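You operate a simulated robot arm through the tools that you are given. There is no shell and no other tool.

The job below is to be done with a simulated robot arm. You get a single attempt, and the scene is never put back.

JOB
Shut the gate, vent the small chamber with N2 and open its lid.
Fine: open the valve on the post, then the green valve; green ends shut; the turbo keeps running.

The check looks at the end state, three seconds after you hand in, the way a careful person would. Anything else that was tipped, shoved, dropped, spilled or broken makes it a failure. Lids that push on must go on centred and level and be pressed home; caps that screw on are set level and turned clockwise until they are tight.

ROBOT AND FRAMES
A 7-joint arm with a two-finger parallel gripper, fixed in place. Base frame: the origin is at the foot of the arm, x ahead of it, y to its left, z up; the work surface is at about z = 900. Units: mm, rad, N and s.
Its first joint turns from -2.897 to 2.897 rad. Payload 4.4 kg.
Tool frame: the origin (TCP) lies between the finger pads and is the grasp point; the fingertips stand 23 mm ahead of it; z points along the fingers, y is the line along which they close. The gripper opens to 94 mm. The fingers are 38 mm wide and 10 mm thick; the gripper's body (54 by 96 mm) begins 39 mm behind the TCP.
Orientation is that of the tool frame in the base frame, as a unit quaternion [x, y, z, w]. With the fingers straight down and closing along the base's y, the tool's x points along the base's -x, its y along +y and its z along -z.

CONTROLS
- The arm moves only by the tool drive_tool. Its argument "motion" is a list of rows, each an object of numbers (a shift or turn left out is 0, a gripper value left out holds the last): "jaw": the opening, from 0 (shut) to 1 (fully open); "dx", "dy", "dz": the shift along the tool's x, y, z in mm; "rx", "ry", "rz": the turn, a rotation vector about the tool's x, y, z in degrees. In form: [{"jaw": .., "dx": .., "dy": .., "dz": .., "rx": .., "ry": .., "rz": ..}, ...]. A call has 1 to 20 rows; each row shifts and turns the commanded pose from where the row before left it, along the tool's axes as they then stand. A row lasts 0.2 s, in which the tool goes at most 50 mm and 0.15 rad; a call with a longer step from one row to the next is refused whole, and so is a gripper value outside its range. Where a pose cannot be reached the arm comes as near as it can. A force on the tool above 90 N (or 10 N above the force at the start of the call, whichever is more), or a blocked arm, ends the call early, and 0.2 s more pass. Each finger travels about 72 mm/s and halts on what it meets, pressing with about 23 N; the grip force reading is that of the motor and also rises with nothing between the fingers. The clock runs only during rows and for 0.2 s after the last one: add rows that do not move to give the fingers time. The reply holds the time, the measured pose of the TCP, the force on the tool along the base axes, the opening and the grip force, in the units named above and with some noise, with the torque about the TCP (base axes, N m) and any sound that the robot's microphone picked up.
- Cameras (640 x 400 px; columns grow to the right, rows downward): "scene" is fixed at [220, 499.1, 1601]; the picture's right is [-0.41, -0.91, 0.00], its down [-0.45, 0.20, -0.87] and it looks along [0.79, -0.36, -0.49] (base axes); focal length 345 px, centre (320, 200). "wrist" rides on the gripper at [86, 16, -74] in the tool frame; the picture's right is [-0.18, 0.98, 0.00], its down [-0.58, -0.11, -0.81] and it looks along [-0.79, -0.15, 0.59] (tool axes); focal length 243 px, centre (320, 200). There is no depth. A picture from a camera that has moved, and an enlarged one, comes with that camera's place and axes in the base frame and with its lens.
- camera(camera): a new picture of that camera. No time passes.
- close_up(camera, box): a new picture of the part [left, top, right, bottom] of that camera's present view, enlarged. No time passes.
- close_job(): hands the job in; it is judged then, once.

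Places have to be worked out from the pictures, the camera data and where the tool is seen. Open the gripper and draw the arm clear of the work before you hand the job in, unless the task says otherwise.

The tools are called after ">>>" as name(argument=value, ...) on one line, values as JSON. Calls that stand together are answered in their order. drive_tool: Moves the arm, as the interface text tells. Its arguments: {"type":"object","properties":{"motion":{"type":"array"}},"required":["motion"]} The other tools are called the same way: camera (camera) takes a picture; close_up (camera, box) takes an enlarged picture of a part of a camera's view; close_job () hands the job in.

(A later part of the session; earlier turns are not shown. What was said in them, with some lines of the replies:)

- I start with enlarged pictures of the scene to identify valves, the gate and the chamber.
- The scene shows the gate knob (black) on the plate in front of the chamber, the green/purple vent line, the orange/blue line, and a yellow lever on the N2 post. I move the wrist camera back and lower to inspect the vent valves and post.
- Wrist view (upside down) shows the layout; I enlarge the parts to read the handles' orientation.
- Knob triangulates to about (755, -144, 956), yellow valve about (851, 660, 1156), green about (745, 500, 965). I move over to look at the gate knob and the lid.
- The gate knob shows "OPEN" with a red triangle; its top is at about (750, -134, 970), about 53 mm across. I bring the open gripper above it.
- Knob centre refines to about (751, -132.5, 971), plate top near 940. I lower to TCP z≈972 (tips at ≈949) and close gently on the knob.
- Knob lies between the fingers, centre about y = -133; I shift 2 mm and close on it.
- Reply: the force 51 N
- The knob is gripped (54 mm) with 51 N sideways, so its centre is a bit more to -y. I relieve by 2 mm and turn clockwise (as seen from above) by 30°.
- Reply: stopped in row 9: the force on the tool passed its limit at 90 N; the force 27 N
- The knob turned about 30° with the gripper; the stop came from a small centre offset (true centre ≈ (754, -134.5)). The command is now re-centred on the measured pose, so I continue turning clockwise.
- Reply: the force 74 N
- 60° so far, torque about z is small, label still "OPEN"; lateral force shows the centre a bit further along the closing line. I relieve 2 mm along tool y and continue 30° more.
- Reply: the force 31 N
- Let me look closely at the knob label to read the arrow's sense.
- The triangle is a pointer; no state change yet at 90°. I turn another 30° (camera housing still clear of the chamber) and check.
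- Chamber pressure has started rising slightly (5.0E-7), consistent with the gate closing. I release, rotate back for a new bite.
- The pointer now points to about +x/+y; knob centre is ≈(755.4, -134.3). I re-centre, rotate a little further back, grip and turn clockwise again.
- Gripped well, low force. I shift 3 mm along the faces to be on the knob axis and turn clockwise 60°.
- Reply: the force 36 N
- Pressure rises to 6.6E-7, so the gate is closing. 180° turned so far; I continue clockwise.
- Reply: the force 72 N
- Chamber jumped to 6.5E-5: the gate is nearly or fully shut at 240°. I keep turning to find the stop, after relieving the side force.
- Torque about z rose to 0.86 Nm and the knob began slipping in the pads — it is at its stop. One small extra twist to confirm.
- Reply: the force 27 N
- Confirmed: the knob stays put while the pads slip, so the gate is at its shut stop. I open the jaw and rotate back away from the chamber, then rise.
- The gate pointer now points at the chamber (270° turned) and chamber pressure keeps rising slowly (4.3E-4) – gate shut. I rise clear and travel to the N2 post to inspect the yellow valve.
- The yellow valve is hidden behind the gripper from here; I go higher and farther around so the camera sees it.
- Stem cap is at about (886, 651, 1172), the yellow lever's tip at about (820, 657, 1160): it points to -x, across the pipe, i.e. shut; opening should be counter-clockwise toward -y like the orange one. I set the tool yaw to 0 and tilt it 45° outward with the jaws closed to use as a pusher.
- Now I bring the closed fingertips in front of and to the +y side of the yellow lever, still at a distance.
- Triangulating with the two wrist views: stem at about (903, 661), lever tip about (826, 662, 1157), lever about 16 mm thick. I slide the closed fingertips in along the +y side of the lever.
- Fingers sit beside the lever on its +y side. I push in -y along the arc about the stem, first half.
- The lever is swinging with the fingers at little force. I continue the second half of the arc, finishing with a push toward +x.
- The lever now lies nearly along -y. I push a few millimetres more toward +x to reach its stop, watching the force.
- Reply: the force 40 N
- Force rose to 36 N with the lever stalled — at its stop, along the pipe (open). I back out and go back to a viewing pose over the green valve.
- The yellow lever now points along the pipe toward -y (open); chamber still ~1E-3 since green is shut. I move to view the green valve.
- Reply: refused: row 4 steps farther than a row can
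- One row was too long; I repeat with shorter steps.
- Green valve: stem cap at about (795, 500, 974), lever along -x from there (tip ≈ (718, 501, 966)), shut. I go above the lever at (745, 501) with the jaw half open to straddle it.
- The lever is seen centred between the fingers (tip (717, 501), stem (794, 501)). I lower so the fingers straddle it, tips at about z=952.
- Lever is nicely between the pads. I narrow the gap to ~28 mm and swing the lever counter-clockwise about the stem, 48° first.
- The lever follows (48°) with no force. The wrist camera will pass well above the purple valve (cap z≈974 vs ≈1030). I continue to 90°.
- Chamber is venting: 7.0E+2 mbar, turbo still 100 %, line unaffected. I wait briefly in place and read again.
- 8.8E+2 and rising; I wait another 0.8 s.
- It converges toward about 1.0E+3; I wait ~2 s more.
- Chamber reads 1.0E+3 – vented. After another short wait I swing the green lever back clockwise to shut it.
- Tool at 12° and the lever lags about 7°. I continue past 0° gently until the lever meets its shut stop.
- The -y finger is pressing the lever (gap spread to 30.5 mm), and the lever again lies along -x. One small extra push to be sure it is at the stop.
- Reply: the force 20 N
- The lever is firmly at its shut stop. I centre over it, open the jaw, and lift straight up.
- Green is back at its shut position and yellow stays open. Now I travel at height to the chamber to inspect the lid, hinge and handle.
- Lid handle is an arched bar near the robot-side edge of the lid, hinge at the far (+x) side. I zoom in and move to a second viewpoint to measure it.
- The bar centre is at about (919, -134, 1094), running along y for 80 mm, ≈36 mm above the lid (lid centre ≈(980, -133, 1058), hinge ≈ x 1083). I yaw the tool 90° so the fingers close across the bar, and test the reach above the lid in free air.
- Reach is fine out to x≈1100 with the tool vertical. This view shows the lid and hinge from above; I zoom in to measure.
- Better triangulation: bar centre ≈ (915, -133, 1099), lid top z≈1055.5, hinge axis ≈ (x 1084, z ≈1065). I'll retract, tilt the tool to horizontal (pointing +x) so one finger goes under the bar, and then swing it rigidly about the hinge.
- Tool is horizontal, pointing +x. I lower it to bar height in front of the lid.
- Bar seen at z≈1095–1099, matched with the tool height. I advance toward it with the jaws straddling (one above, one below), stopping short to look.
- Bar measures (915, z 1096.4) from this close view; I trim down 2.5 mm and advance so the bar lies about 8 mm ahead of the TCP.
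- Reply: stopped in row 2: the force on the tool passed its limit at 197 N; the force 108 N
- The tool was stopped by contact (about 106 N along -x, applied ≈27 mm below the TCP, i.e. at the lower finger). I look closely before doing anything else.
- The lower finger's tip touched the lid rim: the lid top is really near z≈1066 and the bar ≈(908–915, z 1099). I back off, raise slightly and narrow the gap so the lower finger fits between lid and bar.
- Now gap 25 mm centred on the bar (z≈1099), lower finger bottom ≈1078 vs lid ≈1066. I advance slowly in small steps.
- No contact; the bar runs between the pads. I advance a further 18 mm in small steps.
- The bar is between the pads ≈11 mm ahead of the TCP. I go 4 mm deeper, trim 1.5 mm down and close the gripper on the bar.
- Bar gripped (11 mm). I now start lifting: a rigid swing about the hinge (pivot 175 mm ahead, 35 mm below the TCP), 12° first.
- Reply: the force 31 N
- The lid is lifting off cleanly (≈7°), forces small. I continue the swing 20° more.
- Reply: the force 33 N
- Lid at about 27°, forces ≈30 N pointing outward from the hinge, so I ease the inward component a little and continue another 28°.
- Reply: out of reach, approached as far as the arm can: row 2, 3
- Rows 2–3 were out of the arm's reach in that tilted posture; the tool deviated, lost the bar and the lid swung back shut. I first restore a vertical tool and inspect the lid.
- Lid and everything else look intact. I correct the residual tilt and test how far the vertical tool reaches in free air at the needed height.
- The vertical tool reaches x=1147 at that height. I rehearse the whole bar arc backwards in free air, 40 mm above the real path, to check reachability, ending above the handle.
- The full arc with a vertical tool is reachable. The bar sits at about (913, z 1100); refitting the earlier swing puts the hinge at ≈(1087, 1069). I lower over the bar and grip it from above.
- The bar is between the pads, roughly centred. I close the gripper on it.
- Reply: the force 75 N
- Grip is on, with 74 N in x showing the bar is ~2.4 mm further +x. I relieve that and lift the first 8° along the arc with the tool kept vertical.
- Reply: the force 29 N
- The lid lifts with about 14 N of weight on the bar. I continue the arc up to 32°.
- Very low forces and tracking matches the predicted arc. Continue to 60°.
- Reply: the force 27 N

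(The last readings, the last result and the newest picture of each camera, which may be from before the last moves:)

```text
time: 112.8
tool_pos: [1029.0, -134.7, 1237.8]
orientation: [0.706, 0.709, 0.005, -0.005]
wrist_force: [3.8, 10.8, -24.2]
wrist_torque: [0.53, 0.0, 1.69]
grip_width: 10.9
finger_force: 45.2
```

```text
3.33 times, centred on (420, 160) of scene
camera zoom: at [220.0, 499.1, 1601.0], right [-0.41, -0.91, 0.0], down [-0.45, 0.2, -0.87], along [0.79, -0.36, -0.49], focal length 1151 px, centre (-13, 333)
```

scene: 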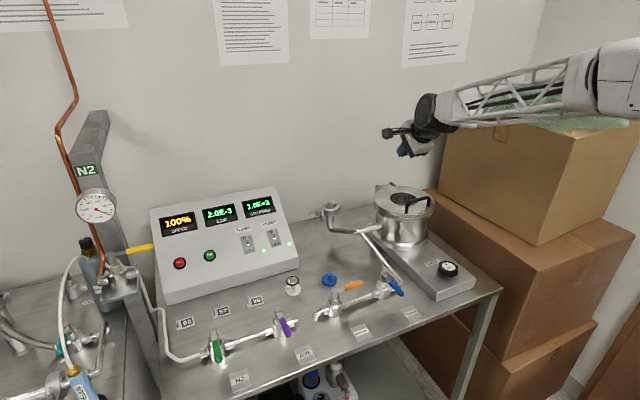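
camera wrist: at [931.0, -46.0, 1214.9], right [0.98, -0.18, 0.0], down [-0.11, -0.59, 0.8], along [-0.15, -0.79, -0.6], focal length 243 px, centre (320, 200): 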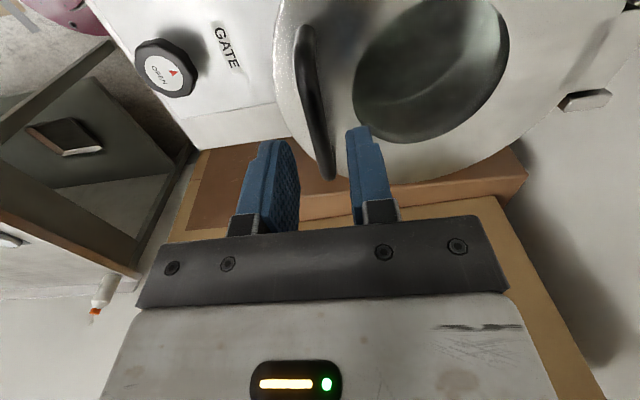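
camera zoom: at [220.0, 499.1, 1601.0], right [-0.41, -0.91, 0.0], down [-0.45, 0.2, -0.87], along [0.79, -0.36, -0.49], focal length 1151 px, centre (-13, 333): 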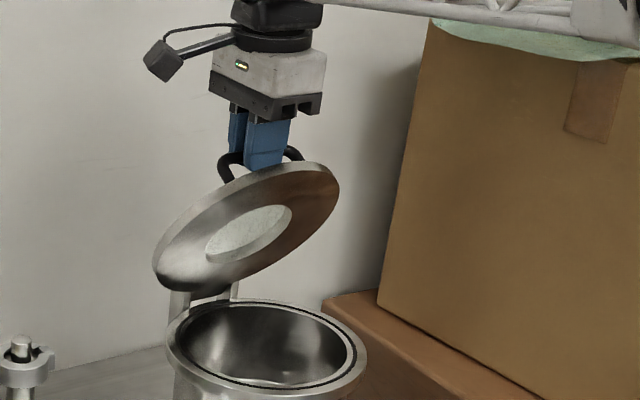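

60° reached, lid held well. I continue to 88°, with a slightly lower path to ease the 24 N downward pull.

>>> drive_tool(motion=[{"dy": 11.7, "dz": -3.2}, {"dy": 11.9, "dz": -2.5}, {"dy": 12.0, "dz": -1.8}, {"dy": 12.2, "dz": -1.0}, {"dy": 12.2, "dz": -0.2}, {"dy": 12.2, "dz": 0.6}, {"dy": 12.2, "dz": 1.4}, {}])

>>> close_up(camera="wrist", box=[200, 60, 440, 230])

>>> close_up(camera="scene", box=[340, 90, 480, 210])

```text
time: 114.6
tool_pos: [1111.8, -134.8, 1246.1]
orientation: [0.707, 0.707, 0.005, -0.003]
wrist_force: [2.3, -4.9, 10.7]
wrist_torque: [0.03, -0.03, 1.71]
grip_width: 10.7
finger_force: 45.1
```

```text
2.35 times, centred on (320, 145) of wrist
camera zoom: at [1127.7, -48.9, 1320.8], right [0.98, -0.18, 0.0], down [-0.11, -0.59, 0.8], along [-0.15, -0.79, -0.6], focal length 571 px, centre (320, 329)
```

zoom: 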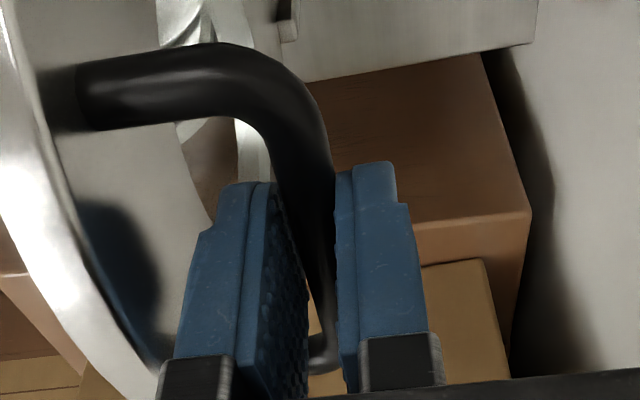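

```text
3.33 times, centred on (410, 150) of scene
camera zoom: at [220.0, 499.1, 1601.0], right [-0.41, -0.91, 0.0], down [-0.45, 0.2, -0.87], along [0.79, -0.36, -0.49], focal length 1151 px, centre (20, 367)
```

zoom: 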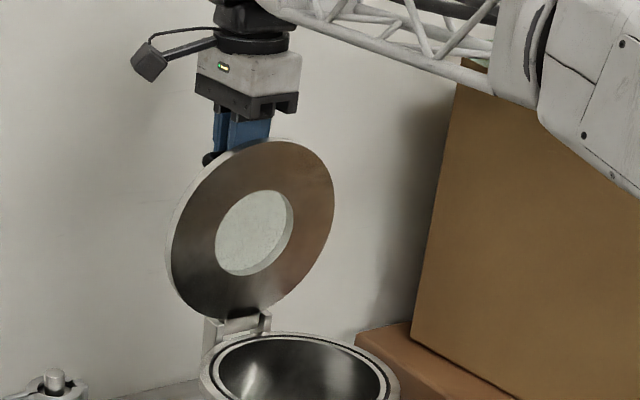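

Lid is about vertical (88°), forces ≈10 N. I continue past vertical to 100°, watching for the hinge stop.

>>> drive_tool(motion=[{"dy": 12, "dz": 2.2}, {"dy": 6, "dz": 1.4}, {"dy": 6, "dz": 1.6}, {}])

>>> close_up(camera="wrist", box=[200, 60, 440, 230])

>>> close_up(camera="scene", box=[340, 90, 480, 210])

```text
time: 115.6
tool_pos: [1136.9, -134.3, 1239.3]
orientation: [0.707, 0.708, 0.005, -0.004]
wrist_force: [1.5, -7.0, 3.7]
wrist_torque: [0.18, 0.0, 1.69]
grip_width: 10.8
finger_force: 45.1
```

```text
2.35 times, centred on (320, 145) of wrist
camera zoom: at [1152.3, -48.9, 1314.3], right [0.98, -0.18, 0.0], down [-0.11, -0.59, 0.8], along [-0.15, -0.79, -0.6], focal length 571 px, centre (320, 329)
```

zoom: 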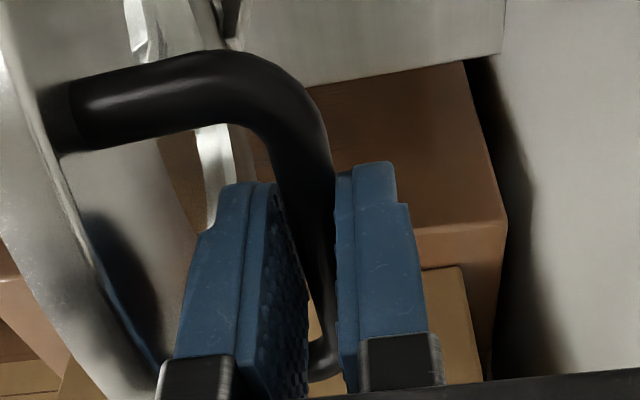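

```text
3.33 times, centred on (410, 150) of scene
camera zoom: at [220.0, 499.1, 1601.0], right [-0.41, -0.91, 0.0], down [-0.45, 0.2, -0.87], along [0.79, -0.36, -0.49], focal length 1151 px, centre (20, 367)
```

zoom: 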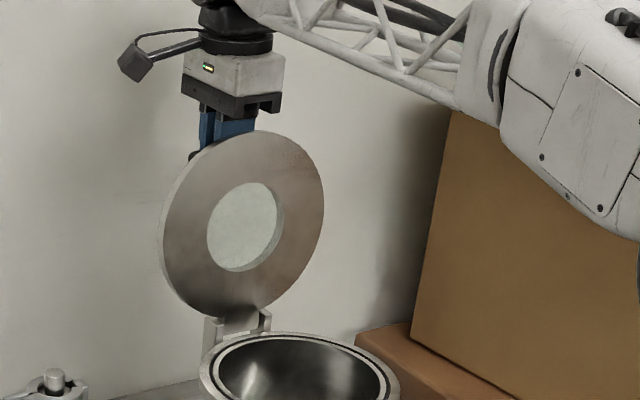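

About 96°, still free. I go on to ~102° in small steps.

>>> drive_tool(motion=[{"dy": 5.8, "dz": 1.9}, {"dy": 5.8, "dz": 1.9}, {"dy": 5.7, "dz": 2.2}, {}])

>>> close_up(camera="wrist", box=[200, 60, 440, 230])

>>> close_up(camera="scene", box=[340, 60, 480, 210])

```text
time: 116.4
tool_pos: [1150.2, -133.6, 1234.5]
orientation: [0.705, 0.709, 0.002, -0.008]
wrist_force: [-58.9, 3.7, -3.5]
wrist_torque: [-0.39, 0.58, 1.73]
grip_width: 10.9
finger_force: 45.1
stopped in row 4: the force on the tool passed its limit at 92 N (the readings are from after the stop); the commanded pose is now the measured one
```

```text
2.35 times, centred on (320, 145) of wrist
camera zoom: at [1167.4, -48.9, 1308.9], right [0.98, -0.18, -0.01], down [-0.1, -0.59, 0.8], along [-0.15, -0.78, -0.6], focal length 571 px, centre (320, 329)
```

zoom: 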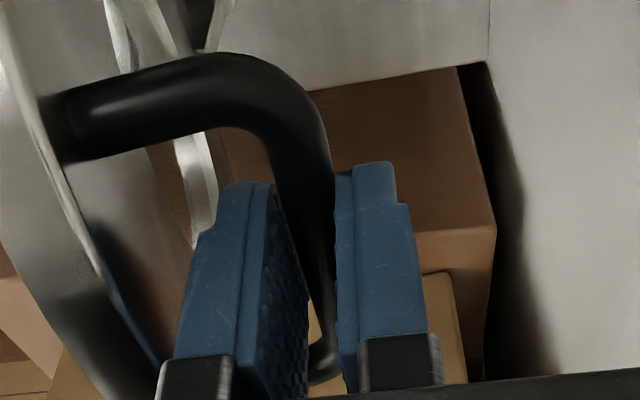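

```text
2.67 times, centred on (410, 135) of scene
camera zoom: at [220.0, 499.1, 1601.0], right [-0.41, -0.91, 0.0], down [-0.45, 0.2, -0.87], along [0.79, -0.36, -0.49], focal length 921 px, centre (80, 373)
```

zoom: 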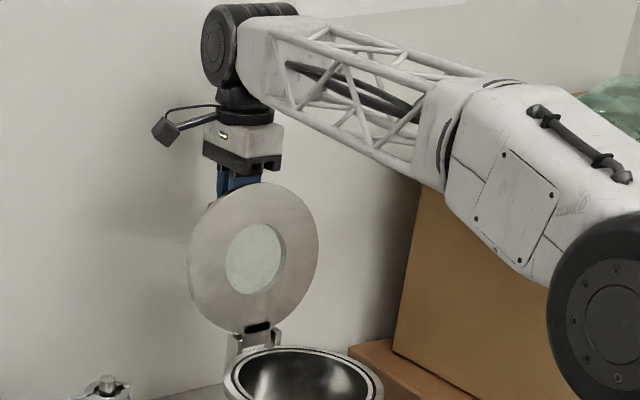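

The lid has met its hinge stop at about 100°. I relieve the push slightly and open the jaw just enough to free the bar.

>>> drive_tool(motion=[{"dy": -1.0}, {}, {"jaw": 0.14}, {"jaw": 0.19}, {}, {}])

>>> close_up(camera="wrist", box=[200, 60, 440, 230])

>>> close_up(camera="scene", box=[340, 60, 480, 210])

```text
time: 117.8
tool_pos: [1149.7, -133.9, 1234.9]
orientation: [0.706, 0.708, 0.002, -0.008]
wrist_force: [-0.3, -0.5, 0.2]
wrist_torque: [-0.03, -0.01, -0.04]
grip_width: 17.8
finger_force: 0.0
```

```text
2.35 times, centred on (320, 145) of wrist
camera zoom: at [1167.7, -49.0, 1308.1], right [0.98, -0.18, -0.01], down [-0.1, -0.59, 0.8], along [-0.15, -0.78, -0.6], focal length 571 px, centre (320, 329)
```

zoom: 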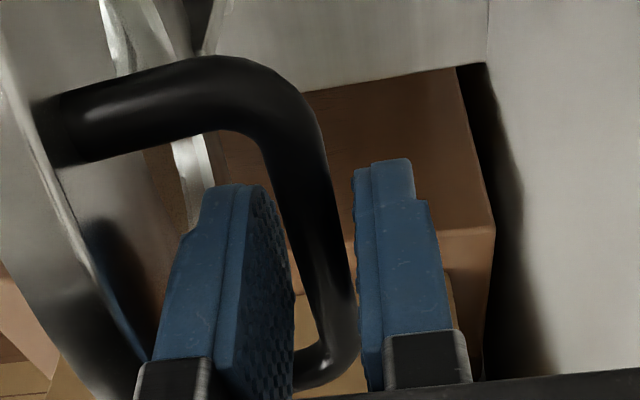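

```text
2.67 times, centred on (410, 135) of scene
camera zoom: at [220.0, 499.1, 1601.0], right [-0.41, -0.91, 0.0], down [-0.45, 0.2, -0.87], along [0.79, -0.36, -0.49], focal length 921 px, centre (80, 373)
```

zoom: 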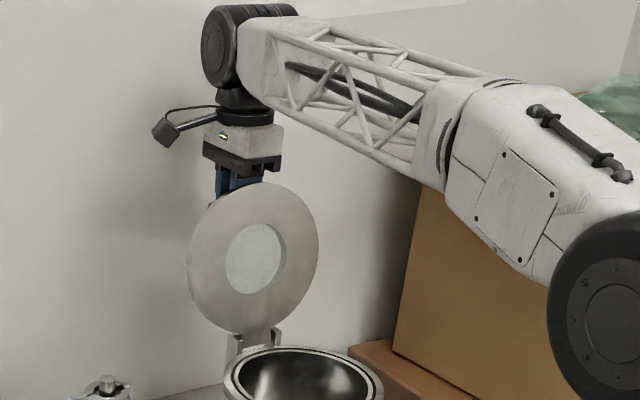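

Forces are zero and the lid stays put past vertical. I withdraw straight up in small steps.

>>> drive_tool(motion=[{"dz": -8}, {"dz": -10}, {"dz": -12}, {"dz": -20}, {"dz": -30}, {}])

>>> camera(camera="wrist")

>>> close_up(camera="scene", box=[340, 60, 480, 210])

```text
time: 119.2
tool_pos: [1153.3, -135.0, 1313.6]
orientation: [0.706, 0.708, 0.003, -0.007]
wrist_force: [-0.9, -1.3, 0.2]
wrist_torque: [-0.01, 0.01, 0.02]
grip_width: 17.8
finger_force: 0.1
```

```text
taken
camera wrist: at [1169.3, -49.5, 1388.4], right [0.98, -0.18, -0.01], down [-0.1, -0.59, 0.8], along [-0.15, -0.78, -0.6], focal length 243 px, centre (320, 200)
```

wrist: 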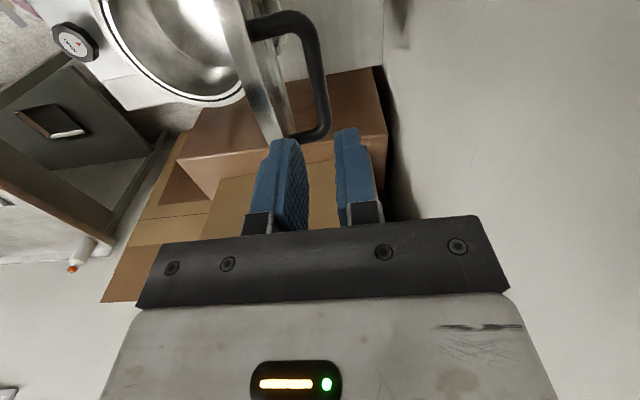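

```text
2.67 times, centred on (410, 135) of scene
camera zoom: at [220.0, 499.1, 1601.0], right [-0.41, -0.91, 0.0], down [-0.45, 0.2, -0.87], along [0.79, -0.36, -0.49], focal length 921 px, centre (80, 373)
```

zoom: 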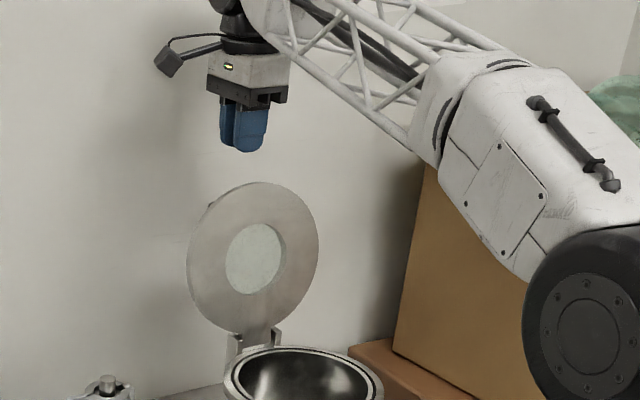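

Lid stands open by itself. I rise further, then retract over it toward the robot, opening the gripper.

>>> drive_tool(motion=[{"dz": -40}, {"dz": -40}, {"dy": -40, "dz": -5}, {"dy": -45}, {"dy": -45}, {"dy": -45}, {"dy": -45}, {"dy": -45}, {"dy": -45}, {"dy": -45, "jaw": 1}, {"dy": -45, "jaw": 1}, {"dy": -45, "jaw": 1}, {}])

>>> camera(camera="scene")

>>> close_up(camera="scene", box=[340, 100, 500, 300])

>>> close_up(camera="scene", box=[60, 180, 310, 390])

```text
time: 122.0
tool_pos: [704.3, -136.8, 1390.7]
orientation: [0.706, 0.708, 0.003, -0.007]
wrist_force: [-0.5, 0.0, -0.6]
wrist_torque: [0.03, 0.02, 0.02]
grip_width: 94.1
finger_force: 0.1
out of reach, approached as far as the arm can: row 2
```

```text
taken
```

scene: 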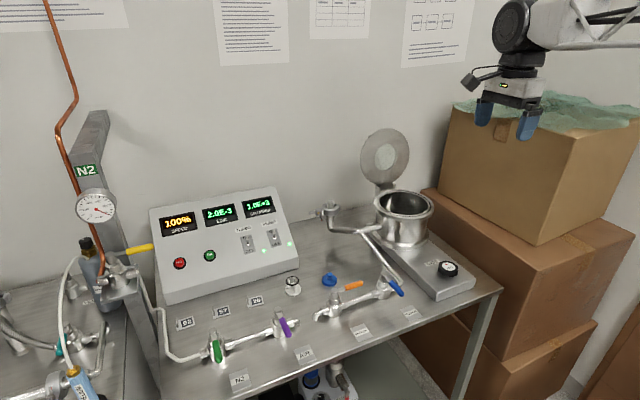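

```text
2.00 times, centred on (420, 200) of scene
camera zoom: at [220.0, 499.1, 1601.0], right [-0.41, -0.91, 0.0], down [-0.45, 0.2, -0.87], along [0.79, -0.36, -0.49], focal length 691 px, centre (120, 200)
```

zoom: 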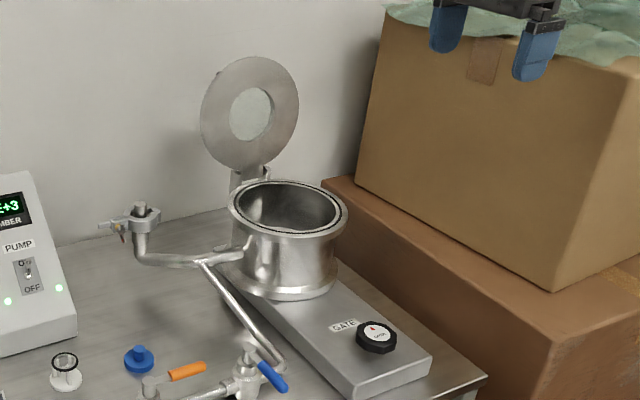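

```text
1.90 times, centred on (185, 285) of scene
camera zoom: at [220.0, 499.1, 1601.0], right [-0.41, -0.91, 0.0], down [-0.45, 0.2, -0.87], along [0.79, -0.36, -0.49], focal length 658 px, centre (577, 38)
```

zoom: 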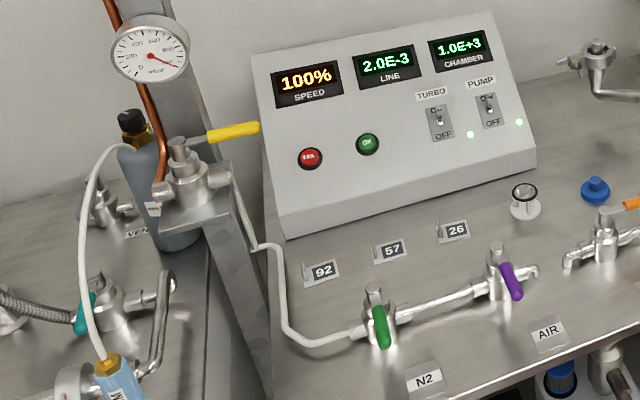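

Everything looks right: lid open, gate shut, turbo 100 %, line 2.0E-3, chamber 1.0E+3. One last comparison of the green lever with the starting picture before handing in.

>>> close_up(camera="scene", box=[140, 260, 340, 400])

>>> close_up(camera="scene", box=[300, 170, 500, 340])

```text
2.86 times, centred on (240, 330) of scene
camera zoom: at [220.0, 499.1, 1601.0], right [-0.41, -0.91, 0.0], down [-0.45, 0.2, -0.87], along [0.79, -0.36, -0.49], focal length 987 px, centre (549, -171)
```

zoom: 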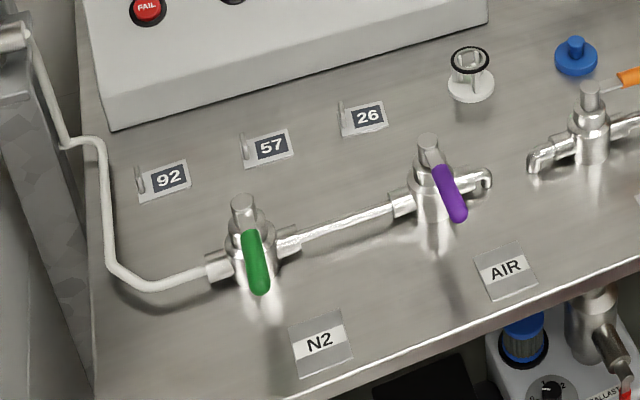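

```text
2.35 times, centred on (400, 255) of scene
camera zoom: at [220.0, 499.1, 1601.0], right [-0.41, -0.91, 0.0], down [-0.45, 0.2, -0.87], along [0.79, -0.36, -0.49], focal length 813 px, centre (132, 71)
```

zoom: 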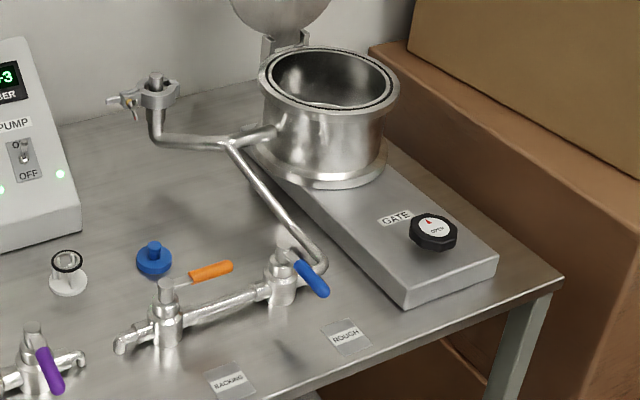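

The green lever matches its starting (shut) position exactly. The other valves are untouched, the lid is open, and the arm is clear with its gripper open, so I hand in.

>>> close_job()

```text
The job is handed in.
```

The gate is shut, the small chamber is vented with N2 to 1.0E+3, and its lid is open. I've handed the job in, but no verdict has come back yet.

- **Gate:** I turned the knob clockwise about 270° until it hit its stop. The chamber pressure then started to rise, as expected with the gate closed.
- **Venting:** I opened the valve on the post first, then the green one, and waited until the chamber reading settled.
- **Green valve:** it is shut again, back in its starting position. I left the valve on the post open, since you only asked for green to end shut.
- **Lid:** it stands open on its own, just past vertical against its hinge stop.
- **Turbo:** it stayed at 100 % throughout, and the line reading held at about 2.0E-3.

Two things went wrong while opening the lid:
- **Contact with the rim:** a finger bumped the lid rim on my first approach, peaking near 200 N.
- **Lid dropped once:** on the first lift the arm ran out of reach, lost the handle, and the lid fell back shut from roughly 30°. I saw no damage or displacement afterwards, and the second lift went cleanly.
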